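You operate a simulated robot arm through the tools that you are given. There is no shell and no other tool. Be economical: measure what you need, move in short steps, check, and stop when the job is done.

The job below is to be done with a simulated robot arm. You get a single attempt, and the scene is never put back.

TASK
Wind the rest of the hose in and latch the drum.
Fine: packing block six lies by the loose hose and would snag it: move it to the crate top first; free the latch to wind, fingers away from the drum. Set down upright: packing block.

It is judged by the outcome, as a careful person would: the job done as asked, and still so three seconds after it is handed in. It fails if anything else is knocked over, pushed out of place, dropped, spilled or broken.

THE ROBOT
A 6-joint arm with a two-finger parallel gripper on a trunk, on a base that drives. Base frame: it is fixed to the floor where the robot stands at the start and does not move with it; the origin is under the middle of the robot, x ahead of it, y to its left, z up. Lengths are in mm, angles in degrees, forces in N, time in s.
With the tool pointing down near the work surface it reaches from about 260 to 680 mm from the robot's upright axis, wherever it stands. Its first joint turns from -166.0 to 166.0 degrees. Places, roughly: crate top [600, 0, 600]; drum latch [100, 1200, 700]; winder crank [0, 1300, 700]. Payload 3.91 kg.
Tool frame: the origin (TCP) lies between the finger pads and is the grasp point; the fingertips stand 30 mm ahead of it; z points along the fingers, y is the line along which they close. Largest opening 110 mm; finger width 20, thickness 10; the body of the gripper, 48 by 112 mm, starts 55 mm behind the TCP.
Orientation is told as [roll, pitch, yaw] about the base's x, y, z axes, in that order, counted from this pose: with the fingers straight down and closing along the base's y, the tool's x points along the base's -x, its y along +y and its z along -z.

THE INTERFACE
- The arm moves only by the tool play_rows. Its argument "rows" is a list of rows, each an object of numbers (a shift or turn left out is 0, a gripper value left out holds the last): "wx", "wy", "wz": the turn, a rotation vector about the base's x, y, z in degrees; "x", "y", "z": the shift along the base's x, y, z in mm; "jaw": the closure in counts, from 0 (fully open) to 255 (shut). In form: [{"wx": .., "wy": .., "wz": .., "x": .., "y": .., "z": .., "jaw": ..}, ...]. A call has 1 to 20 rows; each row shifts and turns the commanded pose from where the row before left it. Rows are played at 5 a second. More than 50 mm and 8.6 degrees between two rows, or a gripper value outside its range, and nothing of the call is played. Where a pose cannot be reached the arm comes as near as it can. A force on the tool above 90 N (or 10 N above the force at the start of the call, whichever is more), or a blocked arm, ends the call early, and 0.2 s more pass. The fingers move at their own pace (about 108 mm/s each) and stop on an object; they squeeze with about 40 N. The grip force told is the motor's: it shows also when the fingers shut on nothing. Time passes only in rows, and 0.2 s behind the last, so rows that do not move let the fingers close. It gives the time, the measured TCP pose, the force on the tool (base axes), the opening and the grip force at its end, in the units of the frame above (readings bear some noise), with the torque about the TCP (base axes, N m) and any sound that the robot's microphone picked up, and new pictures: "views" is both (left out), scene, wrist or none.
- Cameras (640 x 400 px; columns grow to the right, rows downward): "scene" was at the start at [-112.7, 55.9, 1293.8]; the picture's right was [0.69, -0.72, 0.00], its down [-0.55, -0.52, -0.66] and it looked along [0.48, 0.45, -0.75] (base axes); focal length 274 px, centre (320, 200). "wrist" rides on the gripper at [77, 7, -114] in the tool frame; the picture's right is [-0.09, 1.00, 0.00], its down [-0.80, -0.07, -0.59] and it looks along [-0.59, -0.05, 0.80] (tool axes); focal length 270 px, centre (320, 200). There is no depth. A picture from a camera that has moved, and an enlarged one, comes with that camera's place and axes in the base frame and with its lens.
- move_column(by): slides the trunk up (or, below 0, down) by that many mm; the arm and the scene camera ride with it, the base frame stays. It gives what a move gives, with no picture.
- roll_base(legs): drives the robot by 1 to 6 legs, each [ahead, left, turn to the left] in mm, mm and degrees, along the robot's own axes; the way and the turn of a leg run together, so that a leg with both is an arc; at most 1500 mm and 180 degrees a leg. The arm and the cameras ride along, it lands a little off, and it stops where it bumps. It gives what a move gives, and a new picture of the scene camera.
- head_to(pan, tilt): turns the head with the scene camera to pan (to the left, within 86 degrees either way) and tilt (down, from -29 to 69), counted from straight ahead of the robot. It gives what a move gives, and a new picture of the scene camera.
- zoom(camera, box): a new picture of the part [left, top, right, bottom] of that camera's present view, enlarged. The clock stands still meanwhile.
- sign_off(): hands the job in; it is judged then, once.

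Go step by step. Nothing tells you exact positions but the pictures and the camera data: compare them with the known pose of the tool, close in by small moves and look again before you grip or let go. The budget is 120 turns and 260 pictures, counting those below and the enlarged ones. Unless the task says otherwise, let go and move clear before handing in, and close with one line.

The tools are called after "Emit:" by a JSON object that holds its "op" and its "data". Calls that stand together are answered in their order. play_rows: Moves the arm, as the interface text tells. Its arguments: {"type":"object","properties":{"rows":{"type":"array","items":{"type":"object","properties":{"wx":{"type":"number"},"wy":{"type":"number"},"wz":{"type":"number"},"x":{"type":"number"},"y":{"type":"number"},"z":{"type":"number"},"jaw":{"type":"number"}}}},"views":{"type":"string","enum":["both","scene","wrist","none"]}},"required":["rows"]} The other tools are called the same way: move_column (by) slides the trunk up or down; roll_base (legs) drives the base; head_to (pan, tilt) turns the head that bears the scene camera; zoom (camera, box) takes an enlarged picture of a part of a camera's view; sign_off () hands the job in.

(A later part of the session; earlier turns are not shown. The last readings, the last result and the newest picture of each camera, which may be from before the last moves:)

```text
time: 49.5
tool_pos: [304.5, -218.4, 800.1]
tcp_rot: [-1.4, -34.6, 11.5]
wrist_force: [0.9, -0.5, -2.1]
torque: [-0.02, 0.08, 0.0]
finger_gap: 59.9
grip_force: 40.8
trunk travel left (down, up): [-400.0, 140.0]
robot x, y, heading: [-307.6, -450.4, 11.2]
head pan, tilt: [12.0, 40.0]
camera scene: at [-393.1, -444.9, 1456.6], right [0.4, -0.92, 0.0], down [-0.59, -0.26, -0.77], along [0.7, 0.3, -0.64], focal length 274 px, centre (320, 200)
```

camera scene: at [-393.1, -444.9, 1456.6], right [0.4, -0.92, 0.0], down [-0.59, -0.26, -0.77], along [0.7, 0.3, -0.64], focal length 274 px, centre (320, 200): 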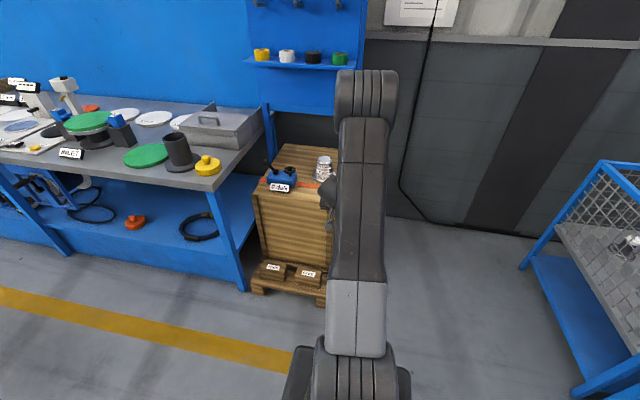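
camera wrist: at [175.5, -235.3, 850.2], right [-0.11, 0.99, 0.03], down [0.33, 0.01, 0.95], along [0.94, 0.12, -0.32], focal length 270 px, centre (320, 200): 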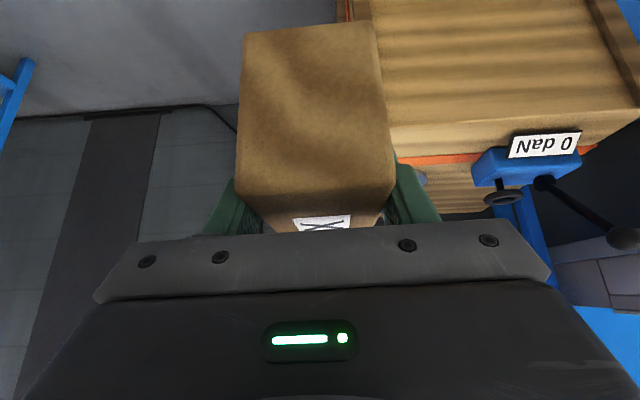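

Crate top: a strap tensioner at front left, a cone stack at the right behind the strap, free area behind. I need the crate's height exactly, so I'll zoom both views.

Emit:
{"op": "zoom", "data": {"camera": "wrist", "box": [360, 0, 640, 220]}}

Emit:
{"op": "zoom", "data": {"camera": "scene", "box": [240, 130, 360, 310]}}

```text
1.82 times, centred on (500, 110) of wrist
camera zoom: at [175.5, -235.3, 850.1], right [-0.11, 0.99, 0.03], down [0.33, 0.01, 0.95], along [0.94, 0.12, -0.32], focal length 491 px, centre (-7, 364)
```

zoom: 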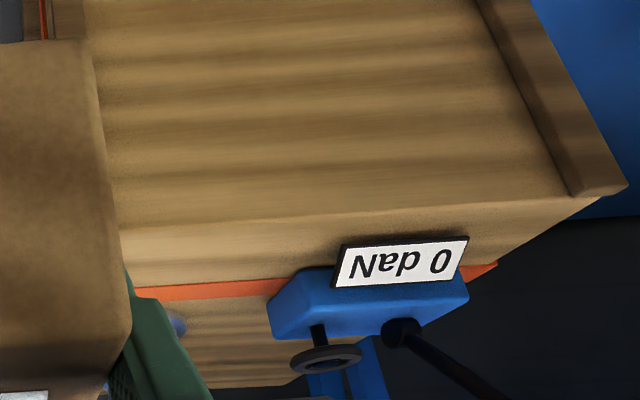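

```text
2.22 times, centred on (300, 220) of scene
camera zoom: at [-393.1, -444.9, 1456.6], right [0.4, -0.92, 0.0], down [-0.59, -0.26, -0.77], along [0.7, 0.3, -0.64], focal length 609 px, centre (364, 156)
```

zoom: 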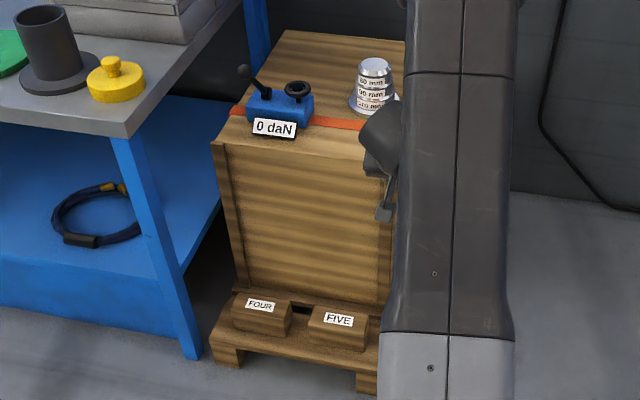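

Triangulating gives the crate top at z≈622, front-left corner ≈[433,264], front-right ≈[518,-116], turned 12.5°. The strip in front of the strap, right of the tensioner, is free; the block fits there lying along the front edge, approached from the crate's right side. I'll turn left 91° in the open floor first.

Emit:
{"op": "roll_base", "data": {"legs": [[0, 0, 91]]}}

Emit:
{"op": "head_to", "data": {"pan": -75, "tilt": 40}}

```text
time: 53.8
tool_pos: [-552.8, 155.1, 799.9]
tcp_rot: [-1.5, -34.7, 103.3]
wrist_force: [0.2, 0.4, -3.7]
torque: [-0.06, -0.01, -0.02]
finger_gap: 59.9
grip_force: 39.9
trunk travel left (down, up): [-400.0, 140.0]
robot x, y, heading: [-305.1, -447.8, 103.1]
head pan, tilt: [12.0, 40.0]
camera scene: at [-302.7, -533.4, 1456.6], right [0.91, 0.42, 0.0], down [0.27, -0.58, -0.77], along [-0.33, 0.69, -0.64], focal length 274 px, centre (320, 200)
```

scene: 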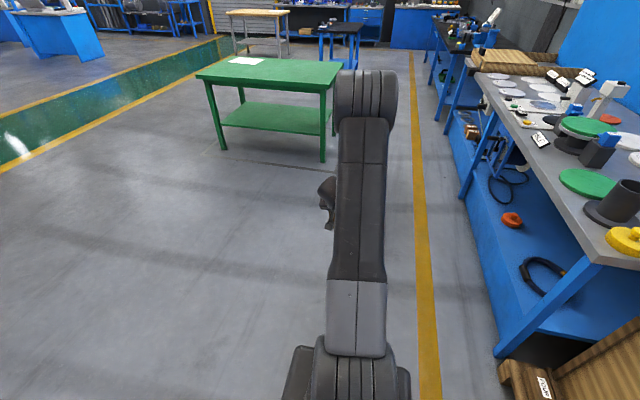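

```text
time: 55.4
tool_pos: [-553.3, 155.2, 798.5]
tcp_rot: [-1.5, -34.6, 103.3]
wrist_force: [0.5, -0.5, -4.0]
torque: [-0.11, 0.0, 0.0]
finger_gap: 59.9
grip_force: 40.2
trunk travel left (down, up): [-400.0, 140.0]
robot x, y, heading: [-302.8, -448.1, 103.2]
head pan, tilt: [-75.0, 40.0]
camera scene: at [-191.6, -570.3, 1456.6], right [0.47, -0.88, 0.0], down [-0.57, -0.3, -0.77], along [0.68, 0.36, -0.64], focal length 274 px, centre (320, 200)
```

scene: 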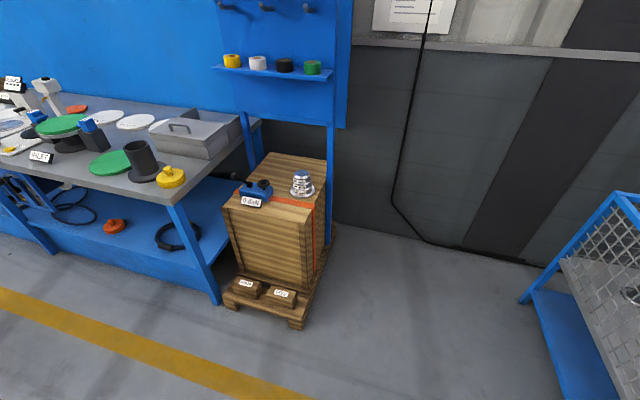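

Clear view of the crate now; zoom to refine the spot.

Emit:
{"op": "zoom", "data": {"camera": "scene", "box": [215, 145, 345, 235]}}

```text
4.44 times, centred on (280, 190) of scene
camera zoom: at [-191.6, -570.3, 1456.6], right [0.47, -0.88, 0.0], down [-0.57, -0.3, -0.77], along [0.68, 0.36, -0.64], focal length 1217 px, centre (498, 244)
```

zoom: 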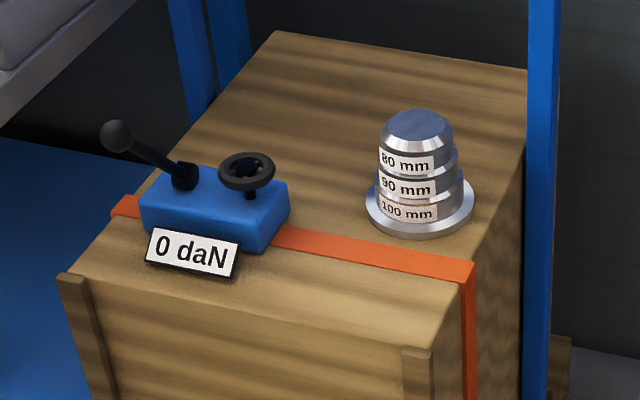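

The free strip is about 90 mm deep in front of the strap; the target TCP is ≈[563,-29]. I'll back up, then slide right with the block carried ~110 mm above the crate top.

Emit:
{"op": "roll_base", "data": {"legs": [[-466, 0, -1.2], [0, -850, 0]]}}

```text
time: 62.3
tool_pos: [391.8, -114.0, 799.6]
tcp_rot: [-1.4, -34.6, 102.2]
wrist_force: [0.8, -0.9, -4.0]
torque: [-0.13, -0.03, -0.05]
finger_gap: 59.7
grip_force: 40.3
trunk travel left (down, up): [-400.0, 140.0]
robot x, y, heading: [624.2, -720.6, 102.0]
head pan, tilt: [-75.0, 40.0]
camera scene: at [738.0, -845.9, 1456.6], right [0.45, -0.89, 0.0], down [-0.57, -0.29, -0.77], along [0.68, 0.35, -0.64], focal length 274 px, centre (320, 200)
```

scene: 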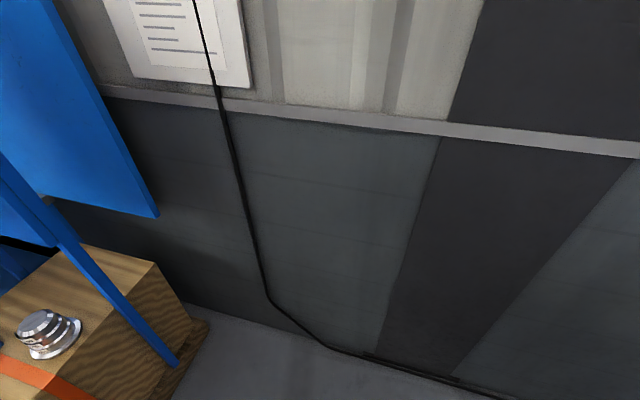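

On course. I'll turn the head toward the crate and continue right most of the way.

Emit:
{"op": "roll_base", "data": {"legs": [[0, -150, 0]]}}

Emit:
{"op": "head_to", "data": {"pan": -15, "tilt": 50}}

Emit:
{"op": "play_rows", "data": {"rows": [{"x": 0}], "views": "wrist"}}

```text
time: 63.6
tool_pos: [536.0, -82.3, 798.5]
tcp_rot: [-1.6, -34.5, 102.2]
wrist_force: [-0.2, -0.3, -3.8]
torque: [-0.1, -0.01, 0.01]
finger_gap: 59.7
grip_force: 40.2
trunk travel left (down, up): [-400.0, 140.0]
robot x, y, heading: [772.3, -689.4, 101.8]
head pan, tilt: [-75.0, 40.0]
camera scene: at [883.0, -815.0, 1456.6], right [0.45, -0.89, 0.0], down [-0.57, -0.29, -0.77], along [0.68, 0.35, -0.64], focal length 274 px, centre (320, 200)
```

scene: 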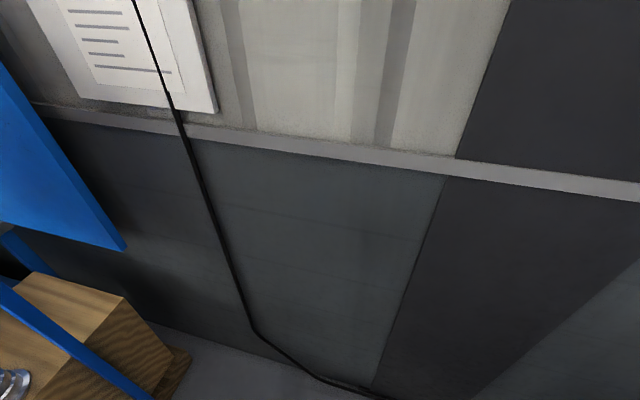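

```text
time: 64.9
tool_pos: [535.1, -82.7, 799.8]
tcp_rot: [-1.6, -34.6, 102.2]
wrist_force: [0.2, 0.4, -3.9]
torque: [-0.11, -0.02, -0.04]
finger_gap: 59.7
grip_force: 39.6
trunk travel left (down, up): [-400.0, 140.0]
robot x, y, heading: [772.4, -687.4, 102.3]
head pan, tilt: [-15.0, 50.0]
camera scene: at [811.0, -776.8, 1442.4], right [1.0, -0.05, 0.0], down [-0.04, -0.77, -0.64], along [0.03, 0.64, -0.77], focal length 274 px, centre (320, 200)
```

scene: 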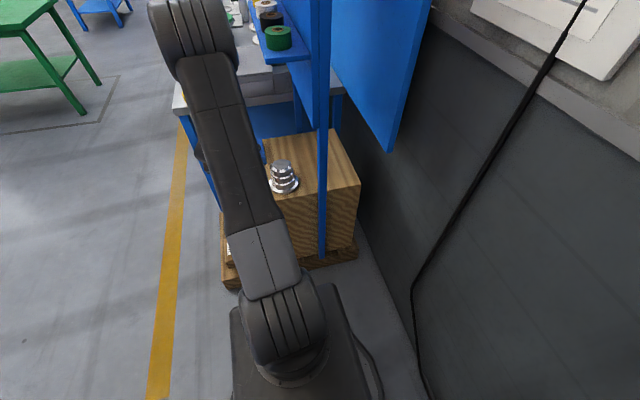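

```text
time: 65.3
tool_pos: [535.9, -82.1, 800.4]
tcp_rot: [-1.5, -34.6, 102.2]
wrist_force: [-0.2, -0.5, -3.7]
torque: [-0.14, -0.02, 0.01]
finger_gap: 59.9
grip_force: 40.6
trunk travel left (down, up): [-400.0, 140.0]
robot x, y, heading: [771.8, -687.9, 102.1]
head pan, tilt: [-15.0, 50.0]
camera wrist: at [552.3, -210.3, 850.1], right [-0.99, -0.13, 0.03], down [-0.01, 0.33, 0.95], along [-0.13, 0.94, -0.32], focal length 270 px, centre (320, 200)
```

wrist: 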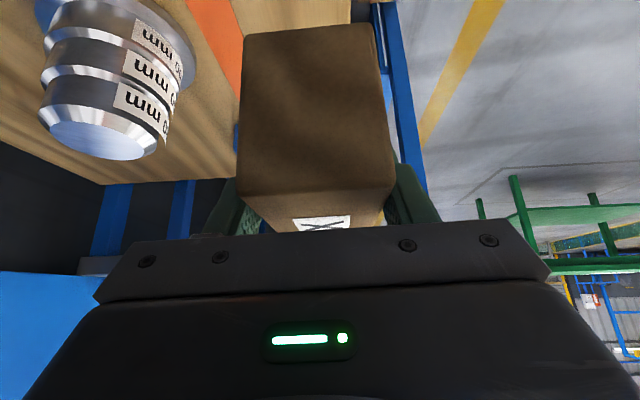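

Nearly there; remaining offset is ~46 mm ahead and ~38 mm right. The block's height is still safe above the crate.

Emit:
{"op": "roll_base", "data": {"legs": [[46, -38, 0]]}}

Emit:
{"op": "play_rows", "data": {"rows": [{"z": -30}, {"z": -30}, {"z": -20}, {"z": 0}]}}

```text
time: 66.3
tool_pos: [564.3, -28.8, 800.9]
tcp_rot: [-1.5, -34.6, 102.1]
wrist_force: [0.4, -0.7, -3.7]
torque: [-0.09, -0.03, -0.02]
finger_gap: 59.8
grip_force: 40.1
trunk travel left (down, up): [-400.0, 140.0]
robot x, y, heading: [800.4, -638.4, 101.9]
head pan, tilt: [-15.0, 50.0]
camera scene: at [839.0, -723.7, 1442.4], right [1.0, -0.05, 0.0], down [-0.04, -0.77, -0.64], along [0.03, 0.64, -0.77], focal length 274 px, centre (320, 200)
```

scene: 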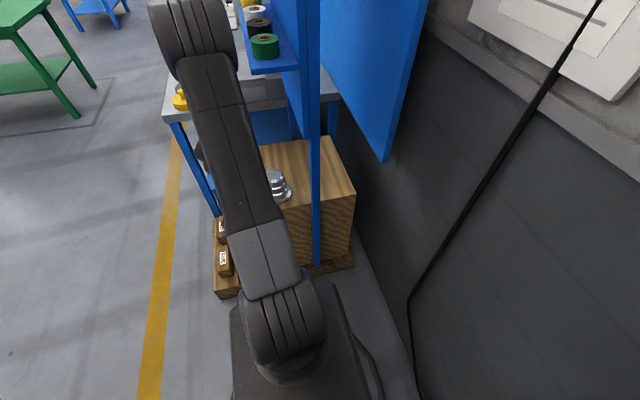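

```text
time: 67.3
tool_pos: [565.2, -29.1, 719.2]
tcp_rot: [-1.5, -34.5, 102.1]
wrist_force: [-0.1, -0.4, -3.4]
torque: [-0.15, -0.03, -0.02]
finger_gap: 60.0
grip_force: 39.8
trunk travel left (down, up): [-400.0, 140.0]
robot x, y, heading: [802.8, -641.1, 102.0]
head pan, tilt: [-15.0, 50.0]
camera scene: at [838.8, -724.1, 1442.4], right [1.0, -0.05, 0.0], down [-0.04, -0.77, -0.64], along [0.03, 0.64, -0.77], focal length 274 px, centre (320, 200)
camera wrist: at [580.9, -156.9, 769.3], right [-0.99, -0.12, 0.03], down [-0.01, 0.33, 0.95], along [-0.13, 0.94, -0.33], focal length 270 px, centre (320, 200)
```

scene: 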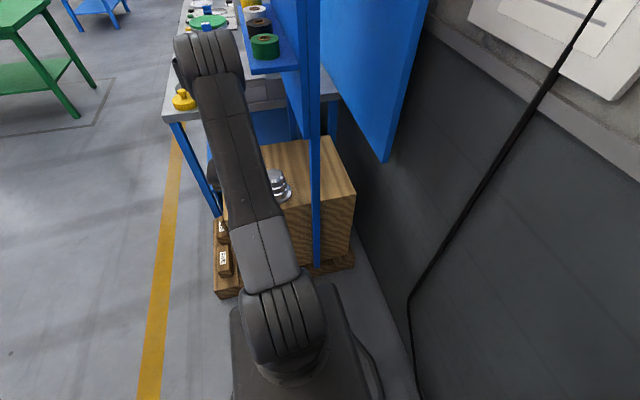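
wrist: 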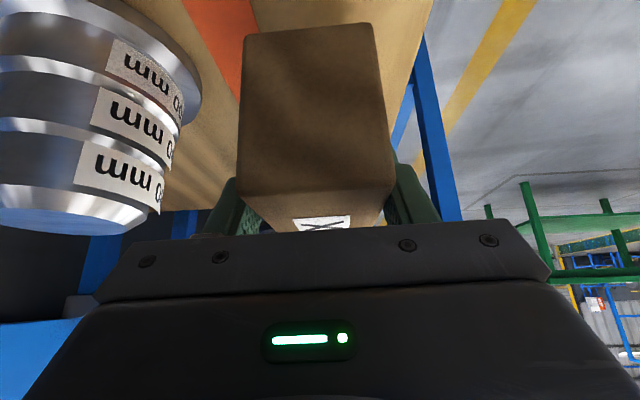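

Placement over the strip looks right: strap on one side, crate edge on the other. Lowering, then slow small steps until contact.

Emit:
{"op": "play_rows", "data": {"rows": [{"z": -12}, {"z": -10}, {"z": 0}], "views": "wrist"}}

Emit:
{"op": "play_rows", "data": {"rows": [{"z": -4}, {"z": 0}], "views": "none"}}

Emit:
{"op": "play_rows", "data": {"rows": [{"z": -4}, {"z": 0}], "views": "none"}}

```text
time: 68.1
tool_pos: [563.9, -29.7, 698.4]
tcp_rot: [-1.4, -34.6, 102.3]
wrist_force: [0.0, -0.2, -3.9]
torque: [-0.11, -0.01, -0.01]
finger_gap: 59.7
grip_force: 40.1
trunk travel left (down, up): [-400.0, 140.0]
robot x, y, heading: [798.9, -637.2, 102.0]
head pan, tilt: [-15.0, 50.0]
camera wrist: at [580.4, -158.3, 748.0], right [-0.99, -0.12, 0.03], down [-0.01, 0.33, 0.95], along [-0.13, 0.94, -0.33], focal length 270 px, centre (320, 200)
```

wrist: 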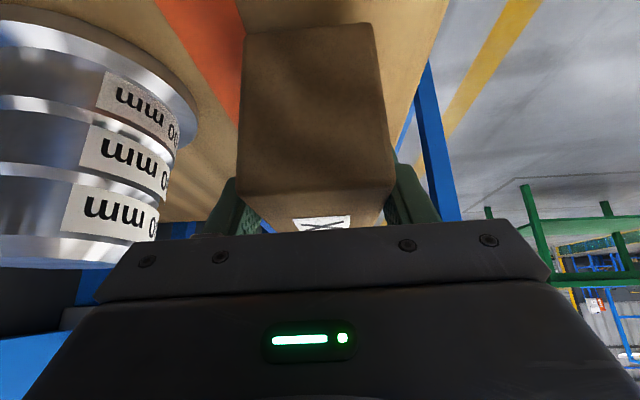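

```text
time: 68.7
tool_pos: [563.6, -30.6, 694.3]
tcp_rot: [-1.5, -34.6, 102.2]
wrist_force: [-0.1, 0.5, -3.8]
torque: [-0.07, 0.02, -0.02]
finger_gap: 59.8
grip_force: 39.9
trunk travel left (down, up): [-400.0, 140.0]
robot x, y, heading: [802.2, -638.3, 102.0]
head pan, tilt: [-15.0, 50.0]
```

```text
time: 69.3
tool_pos: [563.2, -29.9, 689.3]
tcp_rot: [-1.5, -34.5, 102.1]
wrist_force: [0.1, -0.1, -3.2]
torque: [-0.12, -0.01, -0.02]
finger_gap: 59.5
grip_force: 40.0
trunk travel left (down, up): [-400.0, 140.0]
robot x, y, heading: [796.2, -641.0, 101.9]
head pan, tilt: [-15.0, 50.0]
```

No contact yet at 689; continuing in 4 mm steps.

Emit:
{"op": "play_rows", "data": {"rows": [{"z": -3}, {"z": 0}], "views": "none"}}

Emit:
{"op": "play_rows", "data": {"rows": [{"z": -3}, {"z": 0}], "views": "none"}}

Emit:
{"op": "play_rows", "data": {"rows": [{"z": -3}, {"z": 0}], "views": "wrist"}}

```text
time: 69.9
tool_pos: [564.6, -29.9, 686.3]
tcp_rot: [-1.5, -34.6, 102.1]
wrist_force: [-0.1, -0.3, -3.2]
torque: [-0.11, 0.03, 0.0]
finger_gap: 59.8
grip_force: 40.0
trunk travel left (down, up): [-400.0, 140.0]
robot x, y, heading: [799.6, -634.9, 102.0]
head pan, tilt: [-15.0, 50.0]
```

```text
time: 70.5
tool_pos: [563.7, -29.3, 686.1]
tcp_rot: [-1.5, -34.8, 102.1]
wrist_force: [0.3, -0.6, 8.7]
torque: [-0.22, 0.31, 0.15]
finger_gap: 59.9
grip_force: 39.8
trunk travel left (down, up): [-400.0, 140.0]
robot x, y, heading: [800.8, -636.4, 102.3]
head pan, tilt: [-15.0, 50.0]
```

```text
time: 71.1
tool_pos: [564.6, -29.0, 683.9]
tcp_rot: [-1.5, -35.1, 102.2]
wrist_force: [-5.0, 0.2, 33.1]
torque: [-0.25, 1.37, 0.45]
finger_gap: 60.1
grip_force: 40.4
trunk travel left (down, up): [-400.0, 140.0]
robot x, y, heading: [798.3, -638.5, 102.1]
head pan, tilt: [-15.0, 50.0]
camera wrist: at [581.2, -157.8, 734.1], right [-0.99, -0.13, 0.03], down [-0.01, 0.32, 0.95], along [-0.13, 0.94, -0.32], focal length 270 px, centre (320, 200)
```

wrist: 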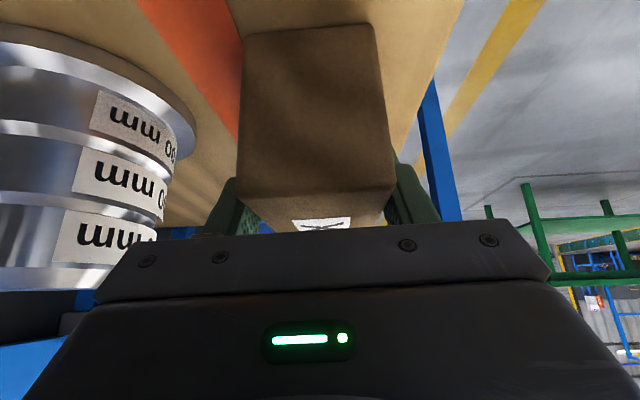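

Contact at TCP z≈686, so the crate top is z≈624. I'll ease off 2 mm and open the jaws to about 76 mm.

Emit:
{"op": "play_rows", "data": {"rows": [{"z": 3}, {"jaw": 120}, {"jaw": 78}, {"z": 0}], "views": "wrist"}}

```text
time: 72.1
tool_pos: [565.5, -32.2, 683.5]
tcp_rot: [-1.5, -34.4, 102.2]
wrist_force: [0.3, -0.7, 0.2]
torque: [-0.01, 0.0, 0.0]
finger_gap: 76.3
grip_force: 0.0
trunk travel left (down, up): [-400.0, 140.0]
robot x, y, heading: [796.2, -638.5, 101.9]
head pan, tilt: [-15.0, 50.0]
camera wrist: at [581.8, -158.7, 734.0], right [-0.99, -0.12, 0.03], down [-0.01, 0.33, 0.94], along [-0.13, 0.94, -0.33], focal length 270 px, centre (320, 200)
```

wrist: 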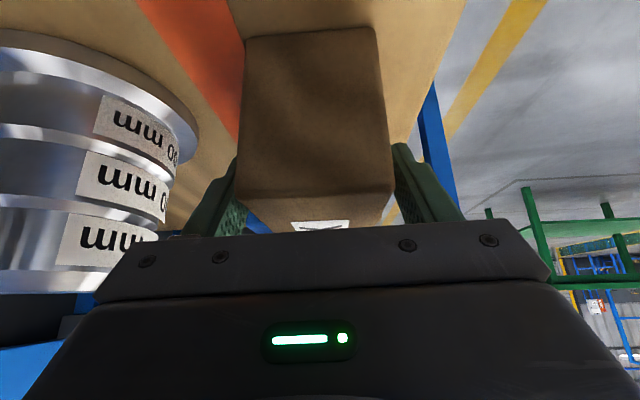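

Released and the block stands. Withdrawing straight backward.

Emit:
{"op": "play_rows", "data": {"rows": [{"x": 4.2, "y": -19.6}, {"x": 6.2, "y": -29.3}, {"x": 6.2, "y": -29.3, "z": 10}, {"z": 40}, {"z": 40}], "views": "both"}}

```text
time: 73.3
tool_pos: [570.7, -112.9, 771.5]
tcp_rot: [-1.5, -34.6, 102.1]
wrist_force: [0.1, -0.1, 0.1]
torque: [-0.01, -0.02, -0.01]
finger_gap: 76.3
grip_force: 0.0
out of reach, approached as far as the arm can: row 3
trunk travel left (down, up): [-400.0, 140.0]
robot x, y, heading: [796.9, -633.4, 101.8]
head pan, tilt: [-15.0, 50.0]
camera scene: at [839.2, -724.8, 1442.3], right [1.0, -0.05, 0.0], down [-0.04, -0.77, -0.64], along [0.03, 0.64, -0.77], focal length 274 px, centre (320, 200)
camera wrist: at [587.2, -241.4, 822.0], right [-0.99, -0.12, 0.03], down [-0.01, 0.33, 0.95], along [-0.13, 0.94, -0.32], focal length 270 px, centre (320, 200)
```

scene: 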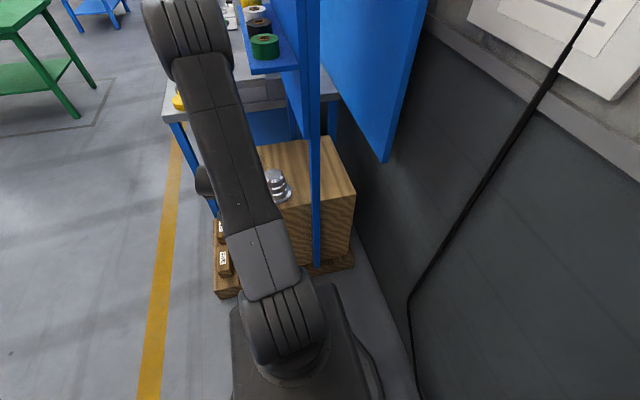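
wrist: 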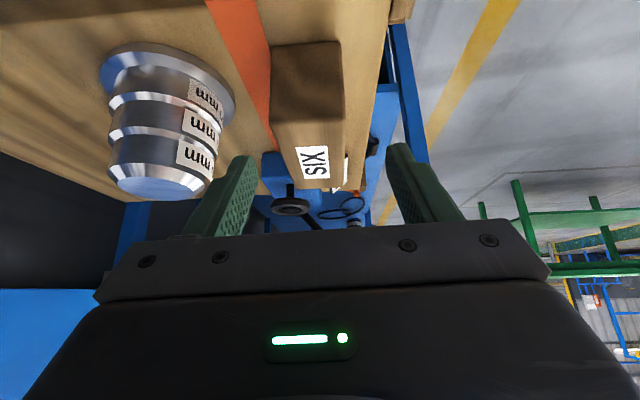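

Block SIX stands label-up on the crate top, clear of the strap and the cone. I'll retrace the route back out and go to the winder.

Emit:
{"op": "roll_base", "data": {"legs": [[-110, 0, 0], [0, 1030, 0], [300, 0, 0], [0, 0, -91]]}}

Emit:
{"op": "head_to", "data": {"pan": 10, "tilt": 40}}

```text
time: 84.8
tool_pos: [290.7, -439.8, 771.9]
tcp_rot: [-1.5, -34.6, 12.1]
wrist_force: [0.2, 0.2, -0.1]
torque: [-0.02, -0.02, 0.0]
finger_gap: 76.4
grip_force: 0.0
trunk travel left (down, up): [-400.0, 140.0]
robot x, y, heading: [-230.6, -667.0, 12.1]
head pan, tilt: [-15.0, 50.0]
camera scene: at [-322.4, -705.1, 1442.4], right [-0.05, -1.0, 0.0], down [-0.77, 0.04, -0.64], along [0.64, -0.03, -0.77], focal length 274 px, centre (320, 200)
```

scene: 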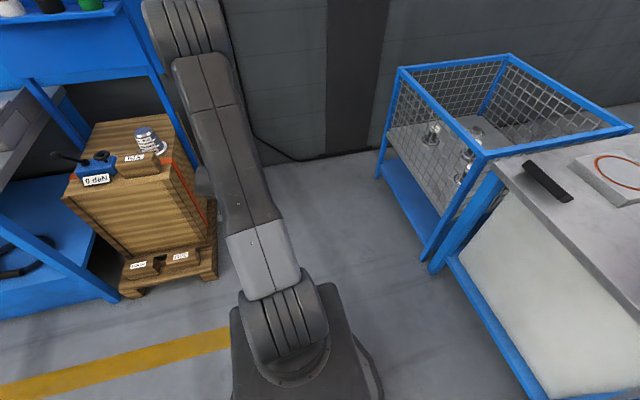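

```text
time: 85.7
tool_pos: [290.2, -440.8, 771.5]
tcp_rot: [-1.5, -34.5, 12.1]
wrist_force: [0.4, -0.6, 0.3]
torque: [0.0, 0.0, 0.02]
finger_gap: 76.3
grip_force: 0.1
trunk travel left (down, up): [-400.0, 140.0]
robot x, y, heading: [-232.9, -667.6, 12.1]
head pan, tilt: [10.0, 40.0]
camera scene: at [-320.4, -669.3, 1456.5], right [0.37, -0.93, 0.0], down [-0.6, -0.24, -0.77], along [0.71, 0.29, -0.64], focal length 274 px, centre (320, 200)
```

scene: 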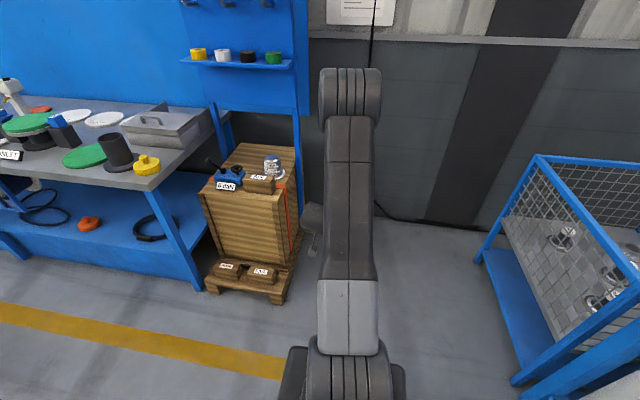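

Block placement confirmed. Driving to the winder.

Emit:
{"op": "roll_base", "data": {"legs": [[-100, 0, 0], [0, 1490, 0], [100, 60, 0]]}}

Emit:
{"op": "move_column", "data": {"by": -390}}

Emit:
{"op": "head_to", "data": {"pan": 20, "tilt": 30}}

```text
time: 94.7
tool_pos: [-48.6, 1086.5, 771.2]
tcp_rot: [-1.5, -34.6, 13.1]
wrist_force: [0.3, -0.5, 0.4]
torque: [0.02, 0.0, -0.01]
finger_gap: 75.8
grip_force: 0.0
trunk travel left (down, up): [-400.0, 140.0]
robot x, y, heading: [-571.3, 848.4, 13.0]
head pan, tilt: [10.0, 40.0]
camera scene: at [-655.7, 845.3, 1456.6], right [0.39, -0.92, 0.0], down [-0.59, -0.25, -0.77], along [0.7, 0.3, -0.64], focal length 274 px, centre (320, 200)
```

scene: 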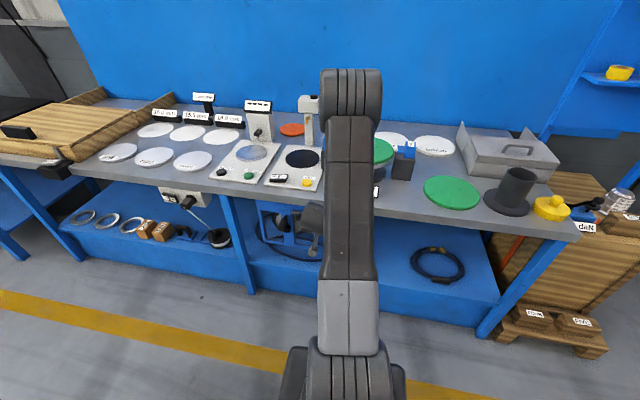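

```text
time: 98.4
tool_pos: [-50.1, 1087.7, 380.2]
tcp_rot: [-1.5, -34.6, 13.2]
wrist_force: [0.8, -0.3, 0.2]
torque: [0.06, -0.04, 0.01]
finger_gap: 76.2
grip_force: 0.1
trunk travel left (down, up): [-10.0, 530.0]
robot x, y, heading: [-572.2, 849.3, 13.2]
head pan, tilt: [10.0, 40.0]
```

```text
time: 99.1
tool_pos: [-50.2, 1086.8, 381.3]
tcp_rot: [-1.5, -34.6, 13.2]
wrist_force: [-0.2, -0.1, -0.4]
torque: [0.0, 0.03, 0.0]
finger_gap: 76.5
grip_force: 0.0
trunk travel left (down, up): [-10.0, 530.0]
robot x, y, heading: [-568.2, 850.6, 13.1]
head pan, tilt: [20.0, 30.0]
camera scene: at [-658.4, 861.1, 1081.9], right [0.55, -0.84, 0.0], down [-0.42, -0.27, -0.87], along [0.73, 0.47, -0.5], focal length 274 px, centre (320, 200)
```

scene: 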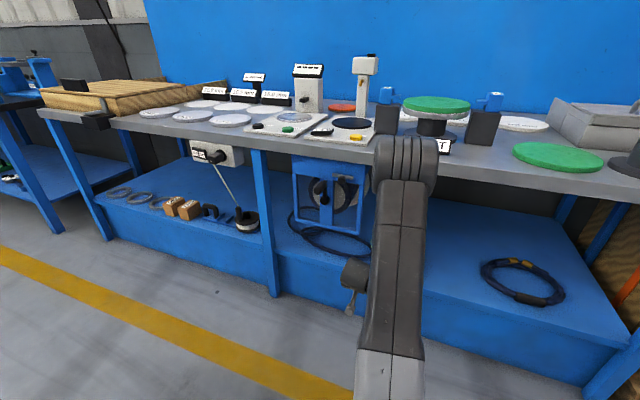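

Emit:
{"op": "zoom", "data": {"camera": "scene", "box": [276, 145, 388, 265]}}

Emit:
{"op": "play_rows", "data": {"rows": [{"x": 0}], "views": "wrist"}}

```text
3.33 times, centred on (332, 205) of scene
camera zoom: at [-658.4, 861.1, 1081.9], right [0.55, -0.84, 0.0], down [-0.42, -0.27, -0.87], along [0.73, 0.47, -0.5], focal length 913 px, centre (280, 183)
```

zoom: 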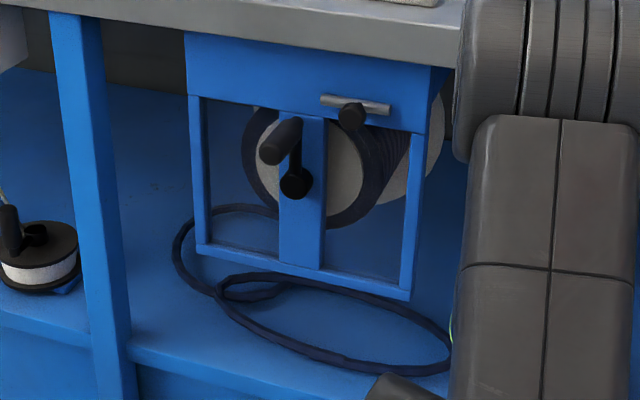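

```text
time: 99.5
tool_pos: [-49.8, 1085.2, 381.6]
tcp_rot: [-1.5, -34.5, 13.2]
wrist_force: [0.3, 1.0, -0.5]
torque: [-0.01, 0.02, 0.02]
finger_gap: 76.2
grip_force: 0.0
trunk travel left (down, up): [-10.0, 530.0]
robot x, y, heading: [-571.0, 847.1, 13.2]
head pan, tilt: [20.0, 30.0]
camera wrist: at [-178.0, 1066.1, 431.7], right [-0.14, 0.99, 0.03], down [0.33, 0.02, 0.95], along [0.93, 0.14, -0.32], focal length 270 px, centre (320, 200)
```

wrist: 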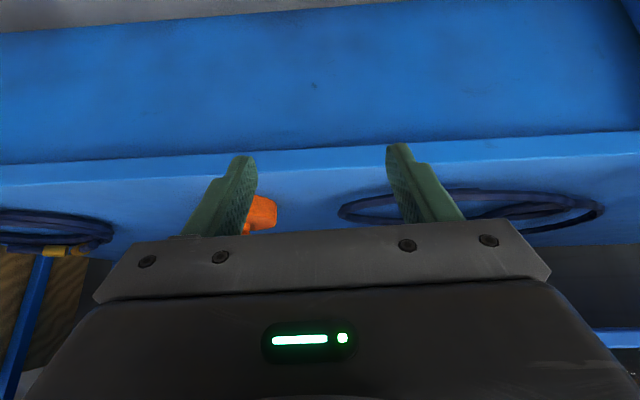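

The winder shows a crank with an outward handle (hub ≈z 605, handle above it) and a rod with black knob on the top plate – the latch. I'll shift the base left to face it and raise the trunk to view it closely with the wrist camera.

Emit:
{"op": "roll_base", "data": {"legs": [[-30, 210, -1.5]]}}

Emit:
{"op": "move_column", "data": {"by": 220}}

Emit:
{"op": "play_rows", "data": {"rows": [{"wx": 1.3, "wy": -6, "z": 0}, {"wx": 1.3, "wy": -6}, {"wx": 1.3, "wy": -6}, {"x": 0}]}}

```text
time: 101.2
tool_pos: [-119.0, 1270.2, 381.0]
tcp_rot: [-1.5, -34.6, 11.7]
wrist_force: [0.4, -0.9, 0.2]
torque: [-0.01, -0.01, 0.02]
finger_gap: 76.4
grip_force: 0.0
trunk travel left (down, up): [-10.0, 530.0]
robot x, y, heading: [-642.6, 1045.1, 11.5]
head pan, tilt: [20.0, 30.0]
camera scene: at [-732.4, 1060.9, 1081.9], right [0.52, -0.85, 0.0], down [-0.43, -0.26, -0.87], along [0.74, 0.45, -0.5], focal length 274 px, centre (320, 200)
```

scene: 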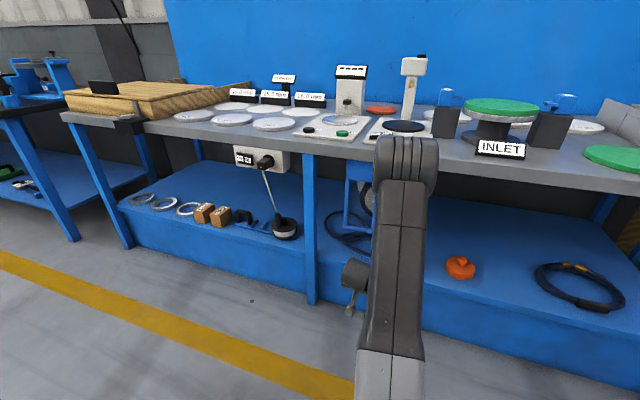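

```text
time: 103.5
tool_pos: [-116.8, 1270.3, 600.4]
tcp_rot: [-1.5, -34.6, 11.7]
wrist_force: [0.0, 0.5, -1.0]
torque: [-0.02, -0.01, -0.03]
finger_gap: 76.3
grip_force: 0.0
trunk travel left (down, up): [-230.0, 310.0]
robot x, y, heading: [-644.6, 1046.1, 11.6]
head pan, tilt: [20.0, 30.0]
```

```text
time: 104.5
tool_pos: [-102.0, 1277.7, 616.1]
tcp_rot: [-4.3, -52.4, 13.9]
wrist_force: [0.2, 0.2, -0.6]
torque: [0.0, 0.03, 0.03]
finger_gap: 76.4
grip_force: 0.1
out of reach, approached as far as the arm can: row 2, 3
trunk travel left (down, up): [-230.0, 310.0]
robot x, y, heading: [-642.8, 1043.6, 11.8]
head pan, tilt: [20.0, 30.0]
camera scene: at [-732.3, 1060.9, 1301.9], right [0.52, -0.85, 0.0], down [-0.43, -0.26, -0.87], along [0.74, 0.45, -0.5], focal length 274 px, centre (320, 200)
camera wrist: at [-240.2, 1259.4, 624.4], right [-0.13, 0.99, 0.02], down [0.02, -0.02, 1.0], along [0.99, 0.13, -0.02], focal length 270 px, centre (320, 200)
```

scene: 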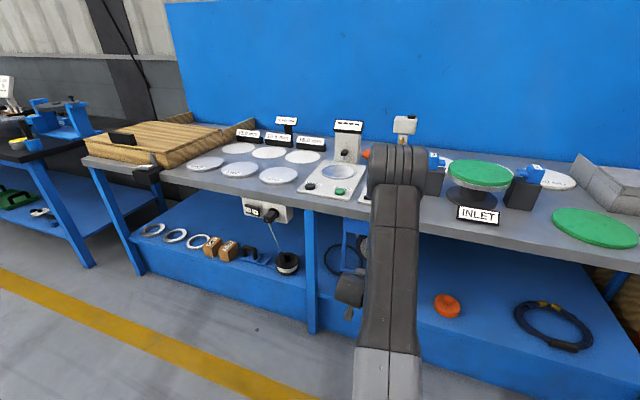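
wrist: 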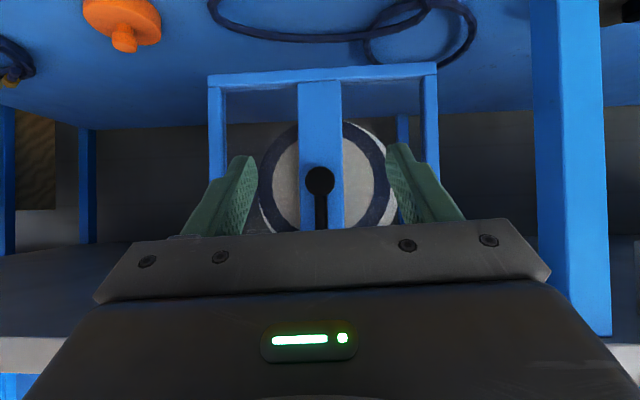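

Facing the hub squarely. To see the crank handle and latch unobstructed I'll raise the trunk and look down at it.

Emit:
{"op": "move_column", "data": {"by": 190}}

Emit:
{"op": "play_rows", "data": {"rows": [{"wx": -1, "wy": 6}, {"wx": -1, "wy": 6}, {"x": 0}], "views": "wrist"}}

Emit:
{"op": "zoom", "data": {"camera": "wrist", "box": [200, 20, 440, 200]}}

```text
time: 106.6
tool_pos: [-102.6, 1277.6, 805.9]
tcp_rot: [-4.4, -52.4, 14.0]
wrist_force: [0.2, -0.3, -0.3]
torque: [0.02, -0.01, 0.02]
finger_gap: 76.3
grip_force: 0.1
trunk travel left (down, up): [-420.0, 120.0]
robot x, y, heading: [-641.6, 1046.5, 11.6]
head pan, tilt: [20.0, 30.0]
```

```text
time: 107.4
tool_pos: [-101.4, 1278.5, 805.6]
tcp_rot: [-3.0, -40.3, 13.0]
wrist_force: [-0.8, 0.6, -0.3]
torque: [0.01, 0.02, -0.01]
finger_gap: 76.2
grip_force: 0.1
trunk travel left (down, up): [-420.0, 120.0]
robot x, y, heading: [-642.0, 1046.4, 11.7]
head pan, tilt: [20.0, 30.0]
camera wrist: at [-235.1, 1260.1, 843.8], right [-0.13, 0.99, 0.02], down [0.23, 0.01, 0.97], along [0.97, 0.13, -0.23], focal length 270 px, centre (320, 200)
```

wrist: 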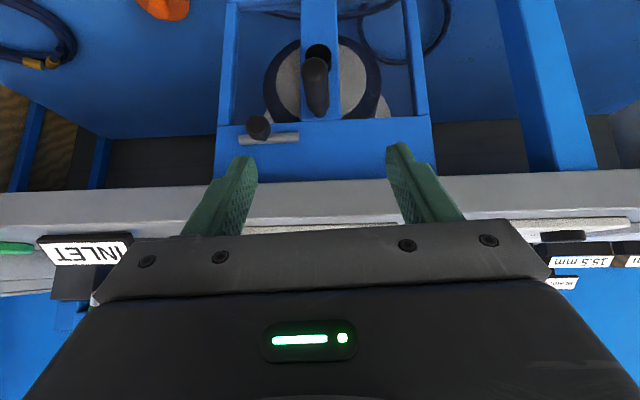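

```text
2.22 times, centred on (320, 110) of wrist
camera zoom: at [-235.1, 1260.1, 843.8], right [-0.13, 0.99, 0.02], down [0.23, 0.01, 0.97], along [0.97, 0.13, -0.23], focal length 601 px, centre (320, 400)
```

zoom: 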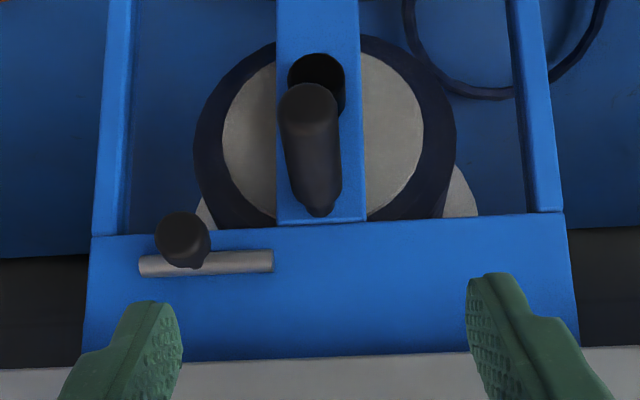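

Now the geometry is clear: latch rod along the top plate (y≈1207–1276, z≈702) with a ⌀28 knob at ≈[38,1230,701]; hub ≈[48,1297,600]; handle from ≈[45,1299,672] out to [-12,1287,665]. I'll move in front of the latch knob with more tilt.

Emit:
{"op": "play_rows", "data": {"rows": [{"x": 14, "y": -22, "z": -30}, {"x": 14, "y": -22, "z": -30}, {"x": 13, "y": -22, "z": -31}, {"wx": 1.3, "wy": -7}, {"wx": 1.3, "wy": -7}, {"x": 0}], "views": "wrist"}}

```text
time: 108.8
tool_pos: [-72.6, 1287.5, 730.9]
tcp_rot: [-6.5, -54.0, 15.8]
wrist_force: [0.2, 0.2, -0.2]
torque: [0.0, 0.0, -0.02]
finger_gap: 75.9
grip_force: 0.0
out of reach, approached as far as the arm can: row 2, 3, 4, 5
trunk travel left (down, up): [-420.0, 120.0]
robot x, y, heading: [-645.8, 1046.8, 11.7]
head pan, tilt: [20.0, 30.0]
camera wrist: at [-209.8, 1269.6, 735.5], right [-0.13, 0.99, 0.0], down [-0.01, -0.01, 1.0], along [0.99, 0.13, 0.02], focal length 270 px, centre (320, 200)
```

wrist: 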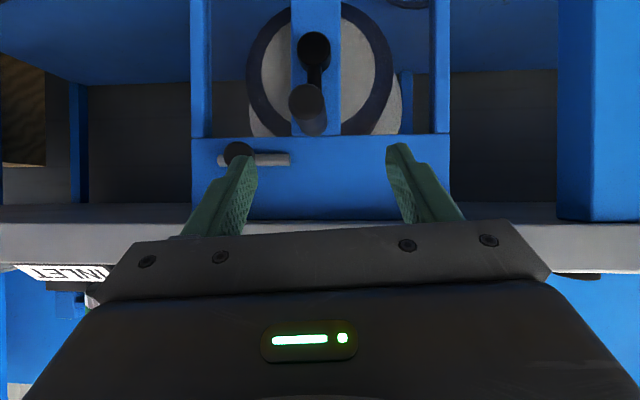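

Sideways arm freedom is limited at this extension, so I'll use the base: back 50 mm, right 60 mm, then extend the arm.

Emit:
{"op": "roll_base", "data": {"legs": [[-50, -60, 0]]}}

Emit:
{"op": "play_rows", "data": {"rows": [{"x": 30, "y": 3, "z": -8}, {"x": 30, "y": 3, "z": -7}, {"y": -10}, {"x": 0}], "views": "wrist"}}

```text
time: 109.8
tool_pos: [-107.9, 1217.9, 732.3]
tcp_rot: [-6.4, -54.0, 15.6]
wrist_force: [0.1, -0.5, 0.1]
torque: [0.0, -0.01, 0.0]
finger_gap: 76.5
grip_force: 0.0
trunk travel left (down, up): [-420.0, 120.0]
robot x, y, heading: [-678.5, 976.1, 11.5]
head pan, tilt: [20.0, 30.0]
camera scene: at [-769.2, 991.8, 1491.9], right [0.52, -0.85, 0.0], down [-0.43, -0.26, -0.87], along [0.74, 0.45, -0.5], focal length 274 px, centre (320, 200)
```

scene: 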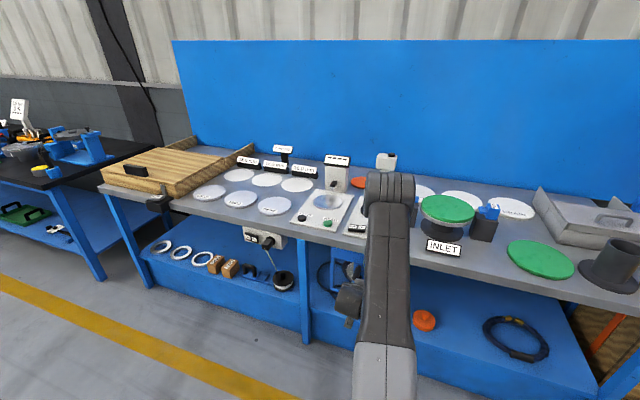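

```text
time: 110.8
tool_pos: [-49.1, 1217.9, 718.3]
tcp_rot: [-7.1, -54.0, 15.5]
wrist_force: [-0.4, -0.3, 0.7]
torque: [0.02, 0.01, -0.02]
finger_gap: 76.6
grip_force: 0.1
out of reach, approached as far as the arm can: row 3
trunk travel left (down, up): [-420.0, 120.0]
robot x, y, heading: [-681.4, 972.9, 11.5]
head pan, tilt: [20.0, 30.0]
camera wrist: at [-186.7, 1201.3, 722.4], right [-0.12, 0.99, 0.0], down [-0.01, 0.0, 1.0], along [0.99, 0.12, 0.01], focal length 270 px, centre (320, 200)
```

wrist: 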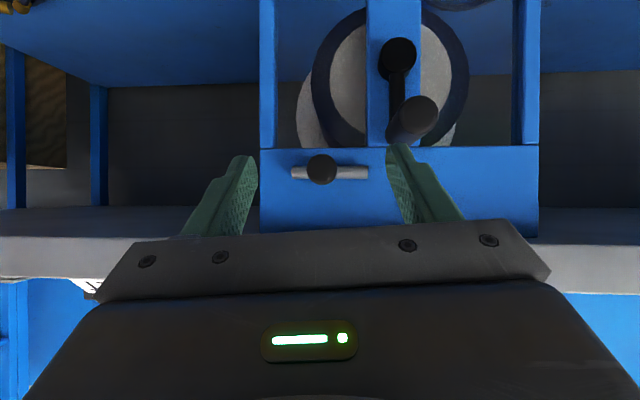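

The arm can move freely only toward its left side, so I'll put the base another 80 mm right to gain margin, and level the tool's roll.

Emit:
{"op": "roll_base", "data": {"legs": [[0, -80, 0]]}}

Emit:
{"op": "play_rows", "data": {"rows": [{"wx": 4.2, "wy": 0.1, "wz": 1.3}, {"y": 35, "x": -7}, {"y": 35, "x": -7}, {"z": -3}, {"x": 0}], "views": "wrist"}}

```text
time: 111.9
tool_pos: [-32.4, 1138.6, 717.8]
tcp_rot: [-7.2, -53.9, 15.6]
wrist_force: [0.4, -0.5, 0.8]
torque: [-0.04, 0.0, 0.02]
finger_gap: 76.2
grip_force: 0.2
trunk travel left (down, up): [-420.0, 120.0]
robot x, y, heading: [-665.4, 896.8, 11.5]
head pan, tilt: [20.0, 30.0]
camera scene: at [-752.9, 913.3, 1491.9], right [0.52, -0.85, 0.0], down [-0.43, -0.26, -0.87], along [0.74, 0.45, -0.5], focal length 274 px, centre (320, 200)
```

scene: 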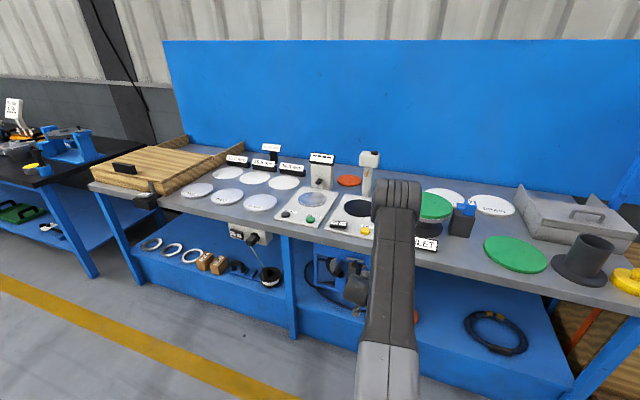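

```text
time: 113.1
tool_pos: [-47.8, 1209.4, 715.0]
tcp_rot: [-7.1, -54.0, 15.6]
wrist_force: [0.4, 0.2, 0.9]
torque: [-0.01, 0.03, 0.0]
finger_gap: 76.2
grip_force: 0.1
out of reach, approached as far as the arm can: row 1
trunk travel left (down, up): [-420.0, 120.0]
robot x, y, heading: [-667.6, 898.2, 11.4]
head pan, tilt: [20.0, 30.0]
camera wrist: at [-185.3, 1192.9, 719.4], right [-0.12, 0.99, 0.0], down [-0.01, 0.0, 1.0], along [0.99, 0.12, 0.01], focal length 270 px, centre (320, 200)
```

wrist: 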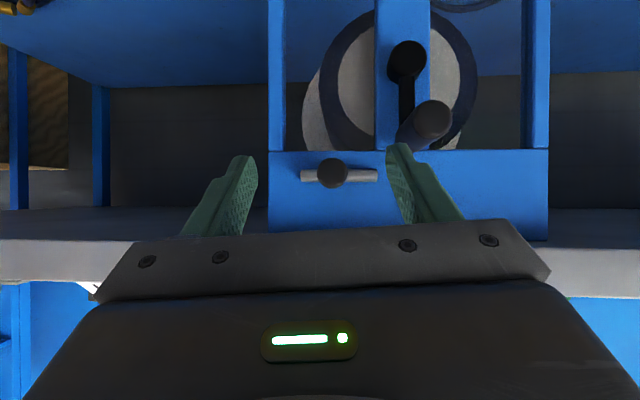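

Leftward motion works freely. Now I'll level the roll and measure the knob again.

Emit:
{"op": "play_rows", "data": {"rows": [{"wx": 4.2, "wy": 0.1, "wz": 1.3}, {"x": 0}], "views": "wrist"}}

Emit:
{"op": "zoom", "data": {"camera": "wrist", "box": [230, 0, 490, 200]}}

```text
time: 113.7
tool_pos: [-46.6, 1209.9, 716.6]
tcp_rot: [-0.2, -54.9, 11.3]
wrist_force: [0.9, 0.3, 0.5]
torque: [0.01, 0.01, 0.01]
finger_gap: 76.3
grip_force: 0.1
trunk travel left (down, up): [-420.0, 120.0]
robot x, y, heading: [-663.7, 897.3, 11.8]
head pan, tilt: [20.0, 30.0]
camera wrist: at [-184.3, 1189.6, 718.6], right [-0.14, 0.99, 0.07], down [-0.01, -0.07, 1.0], along [0.99, 0.14, 0.02], focal length 270 px, centre (320, 200)
```

wrist: 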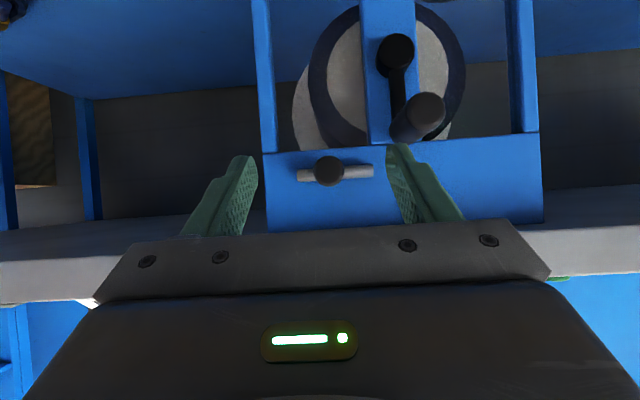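

```text
2.00 times, centred on (360, 100) of wrist
camera zoom: at [-184.3, 1189.6, 718.6], right [-0.14, 0.99, 0.07], down [-0.01, -0.07, 1.0], along [0.99, 0.14, 0.02], focal length 541 px, centre (240, 400)
```

zoom: 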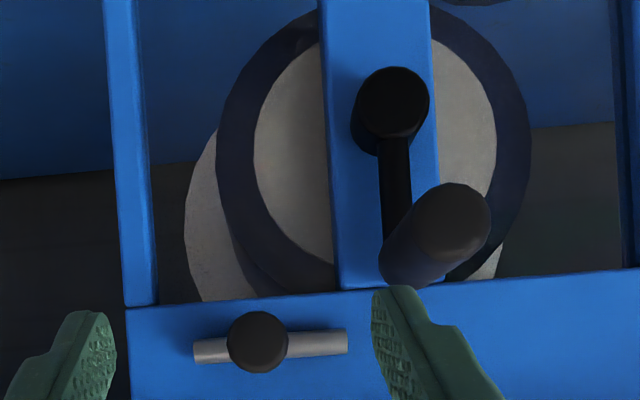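

The knob is ≈[38,1230,700]. I'll narrow the jaws to ~45 mm and move in front of it.

Emit:
{"op": "play_rows", "data": {"rows": [{"jaw": 150}, {"x": 23, "y": 6, "z": 2}, {"x": 22, "y": 6}, {"x": 0}], "views": "wrist"}}

Emit:
{"op": "zoom", "data": {"camera": "wrist", "box": [230, 80, 430, 240]}}

```text
time: 114.7
tool_pos: [-2.2, 1221.0, 717.2]
tcp_rot: [0.0, -55.0, 11.1]
wrist_force: [-0.1, -0.3, 0.8]
torque: [-0.05, 0.02, -0.01]
finger_gap: 45.4
grip_force: 0.1
trunk travel left (down, up): [-420.0, 120.0]
robot x, y, heading: [-664.5, 898.3, 11.2]
head pan, tilt: [20.0, 30.0]
camera wrist: at [-139.4, 1200.9, 720.3], right [-0.14, 0.99, 0.07], down [-0.01, -0.07, 1.0], along [0.99, 0.14, 0.02], focal length 270 px, centre (320, 200)
```

wrist: 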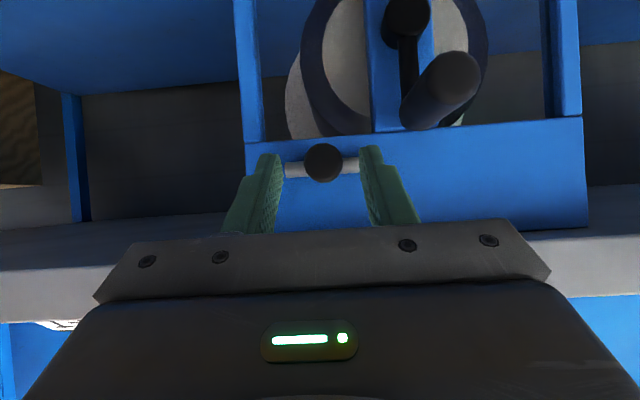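

```text
2.50 times, centred on (330, 160) of wrist
camera zoom: at [-139.4, 1200.9, 720.3], right [-0.14, 0.99, 0.07], down [-0.01, -0.07, 1.0], along [0.99, 0.14, 0.02], focal length 676 px, centre (295, 300)
```

zoom: 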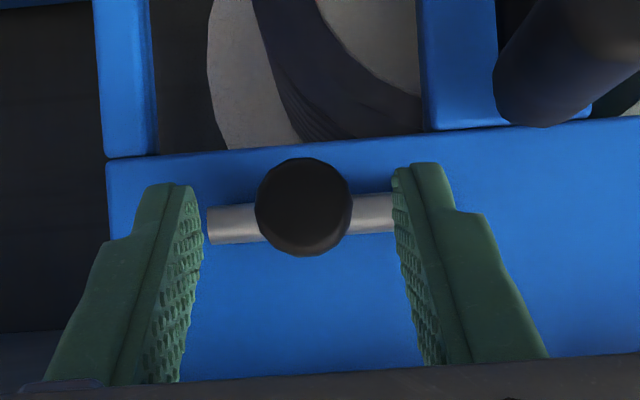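

Well aligned. Advancing 24 mm so the pads overlap the knob.

Emit:
{"op": "play_rows", "data": {"rows": [{"x": 12, "y": 2.4, "z": 1}, {"x": 10, "y": 2, "z": 0}, {"x": 0}], "views": "wrist"}}

Emit:
{"op": "zoom", "data": {"camera": "wrist", "box": [230, 80, 430, 240]}}

```text
time: 115.5
tool_pos: [20.7, 1226.8, 717.6]
tcp_rot: [0.0, -55.0, 11.2]
wrist_force: [0.3, -0.5, 0.0]
torque: [0.0, -0.03, -0.03]
finger_gap: 45.4
grip_force: 0.0
trunk travel left (down, up): [-420.0, 120.0]
robot x, y, heading: [-666.3, 897.6, 11.7]
head pan, tilt: [20.0, 30.0]
camera wrist: at [-116.9, 1206.2, 720.8], right [-0.14, 0.99, 0.07], down [-0.01, -0.07, 1.0], along [0.99, 0.14, 0.02], focal length 270 px, centre (320, 200)
```

wrist: 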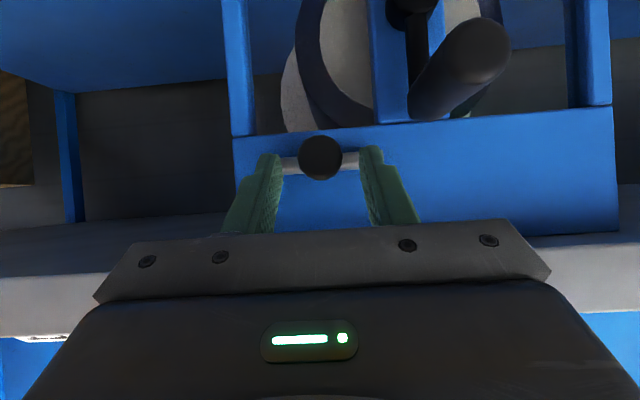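

```text
2.50 times, centred on (330, 160) of wrist
camera zoom: at [-116.9, 1206.2, 720.8], right [-0.14, 0.99, 0.07], down [-0.01, -0.07, 1.0], along [0.99, 0.14, 0.02], focal length 676 px, centre (295, 300)
```

zoom: 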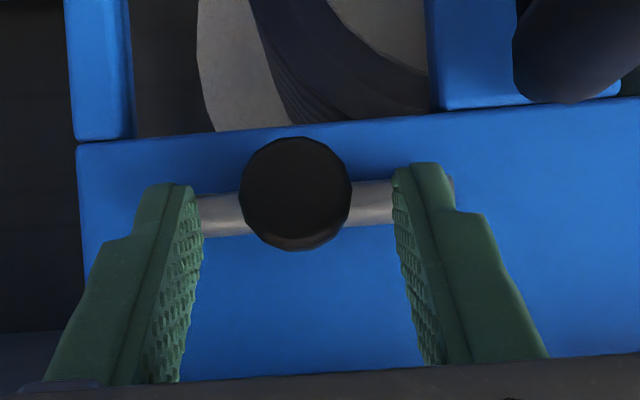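

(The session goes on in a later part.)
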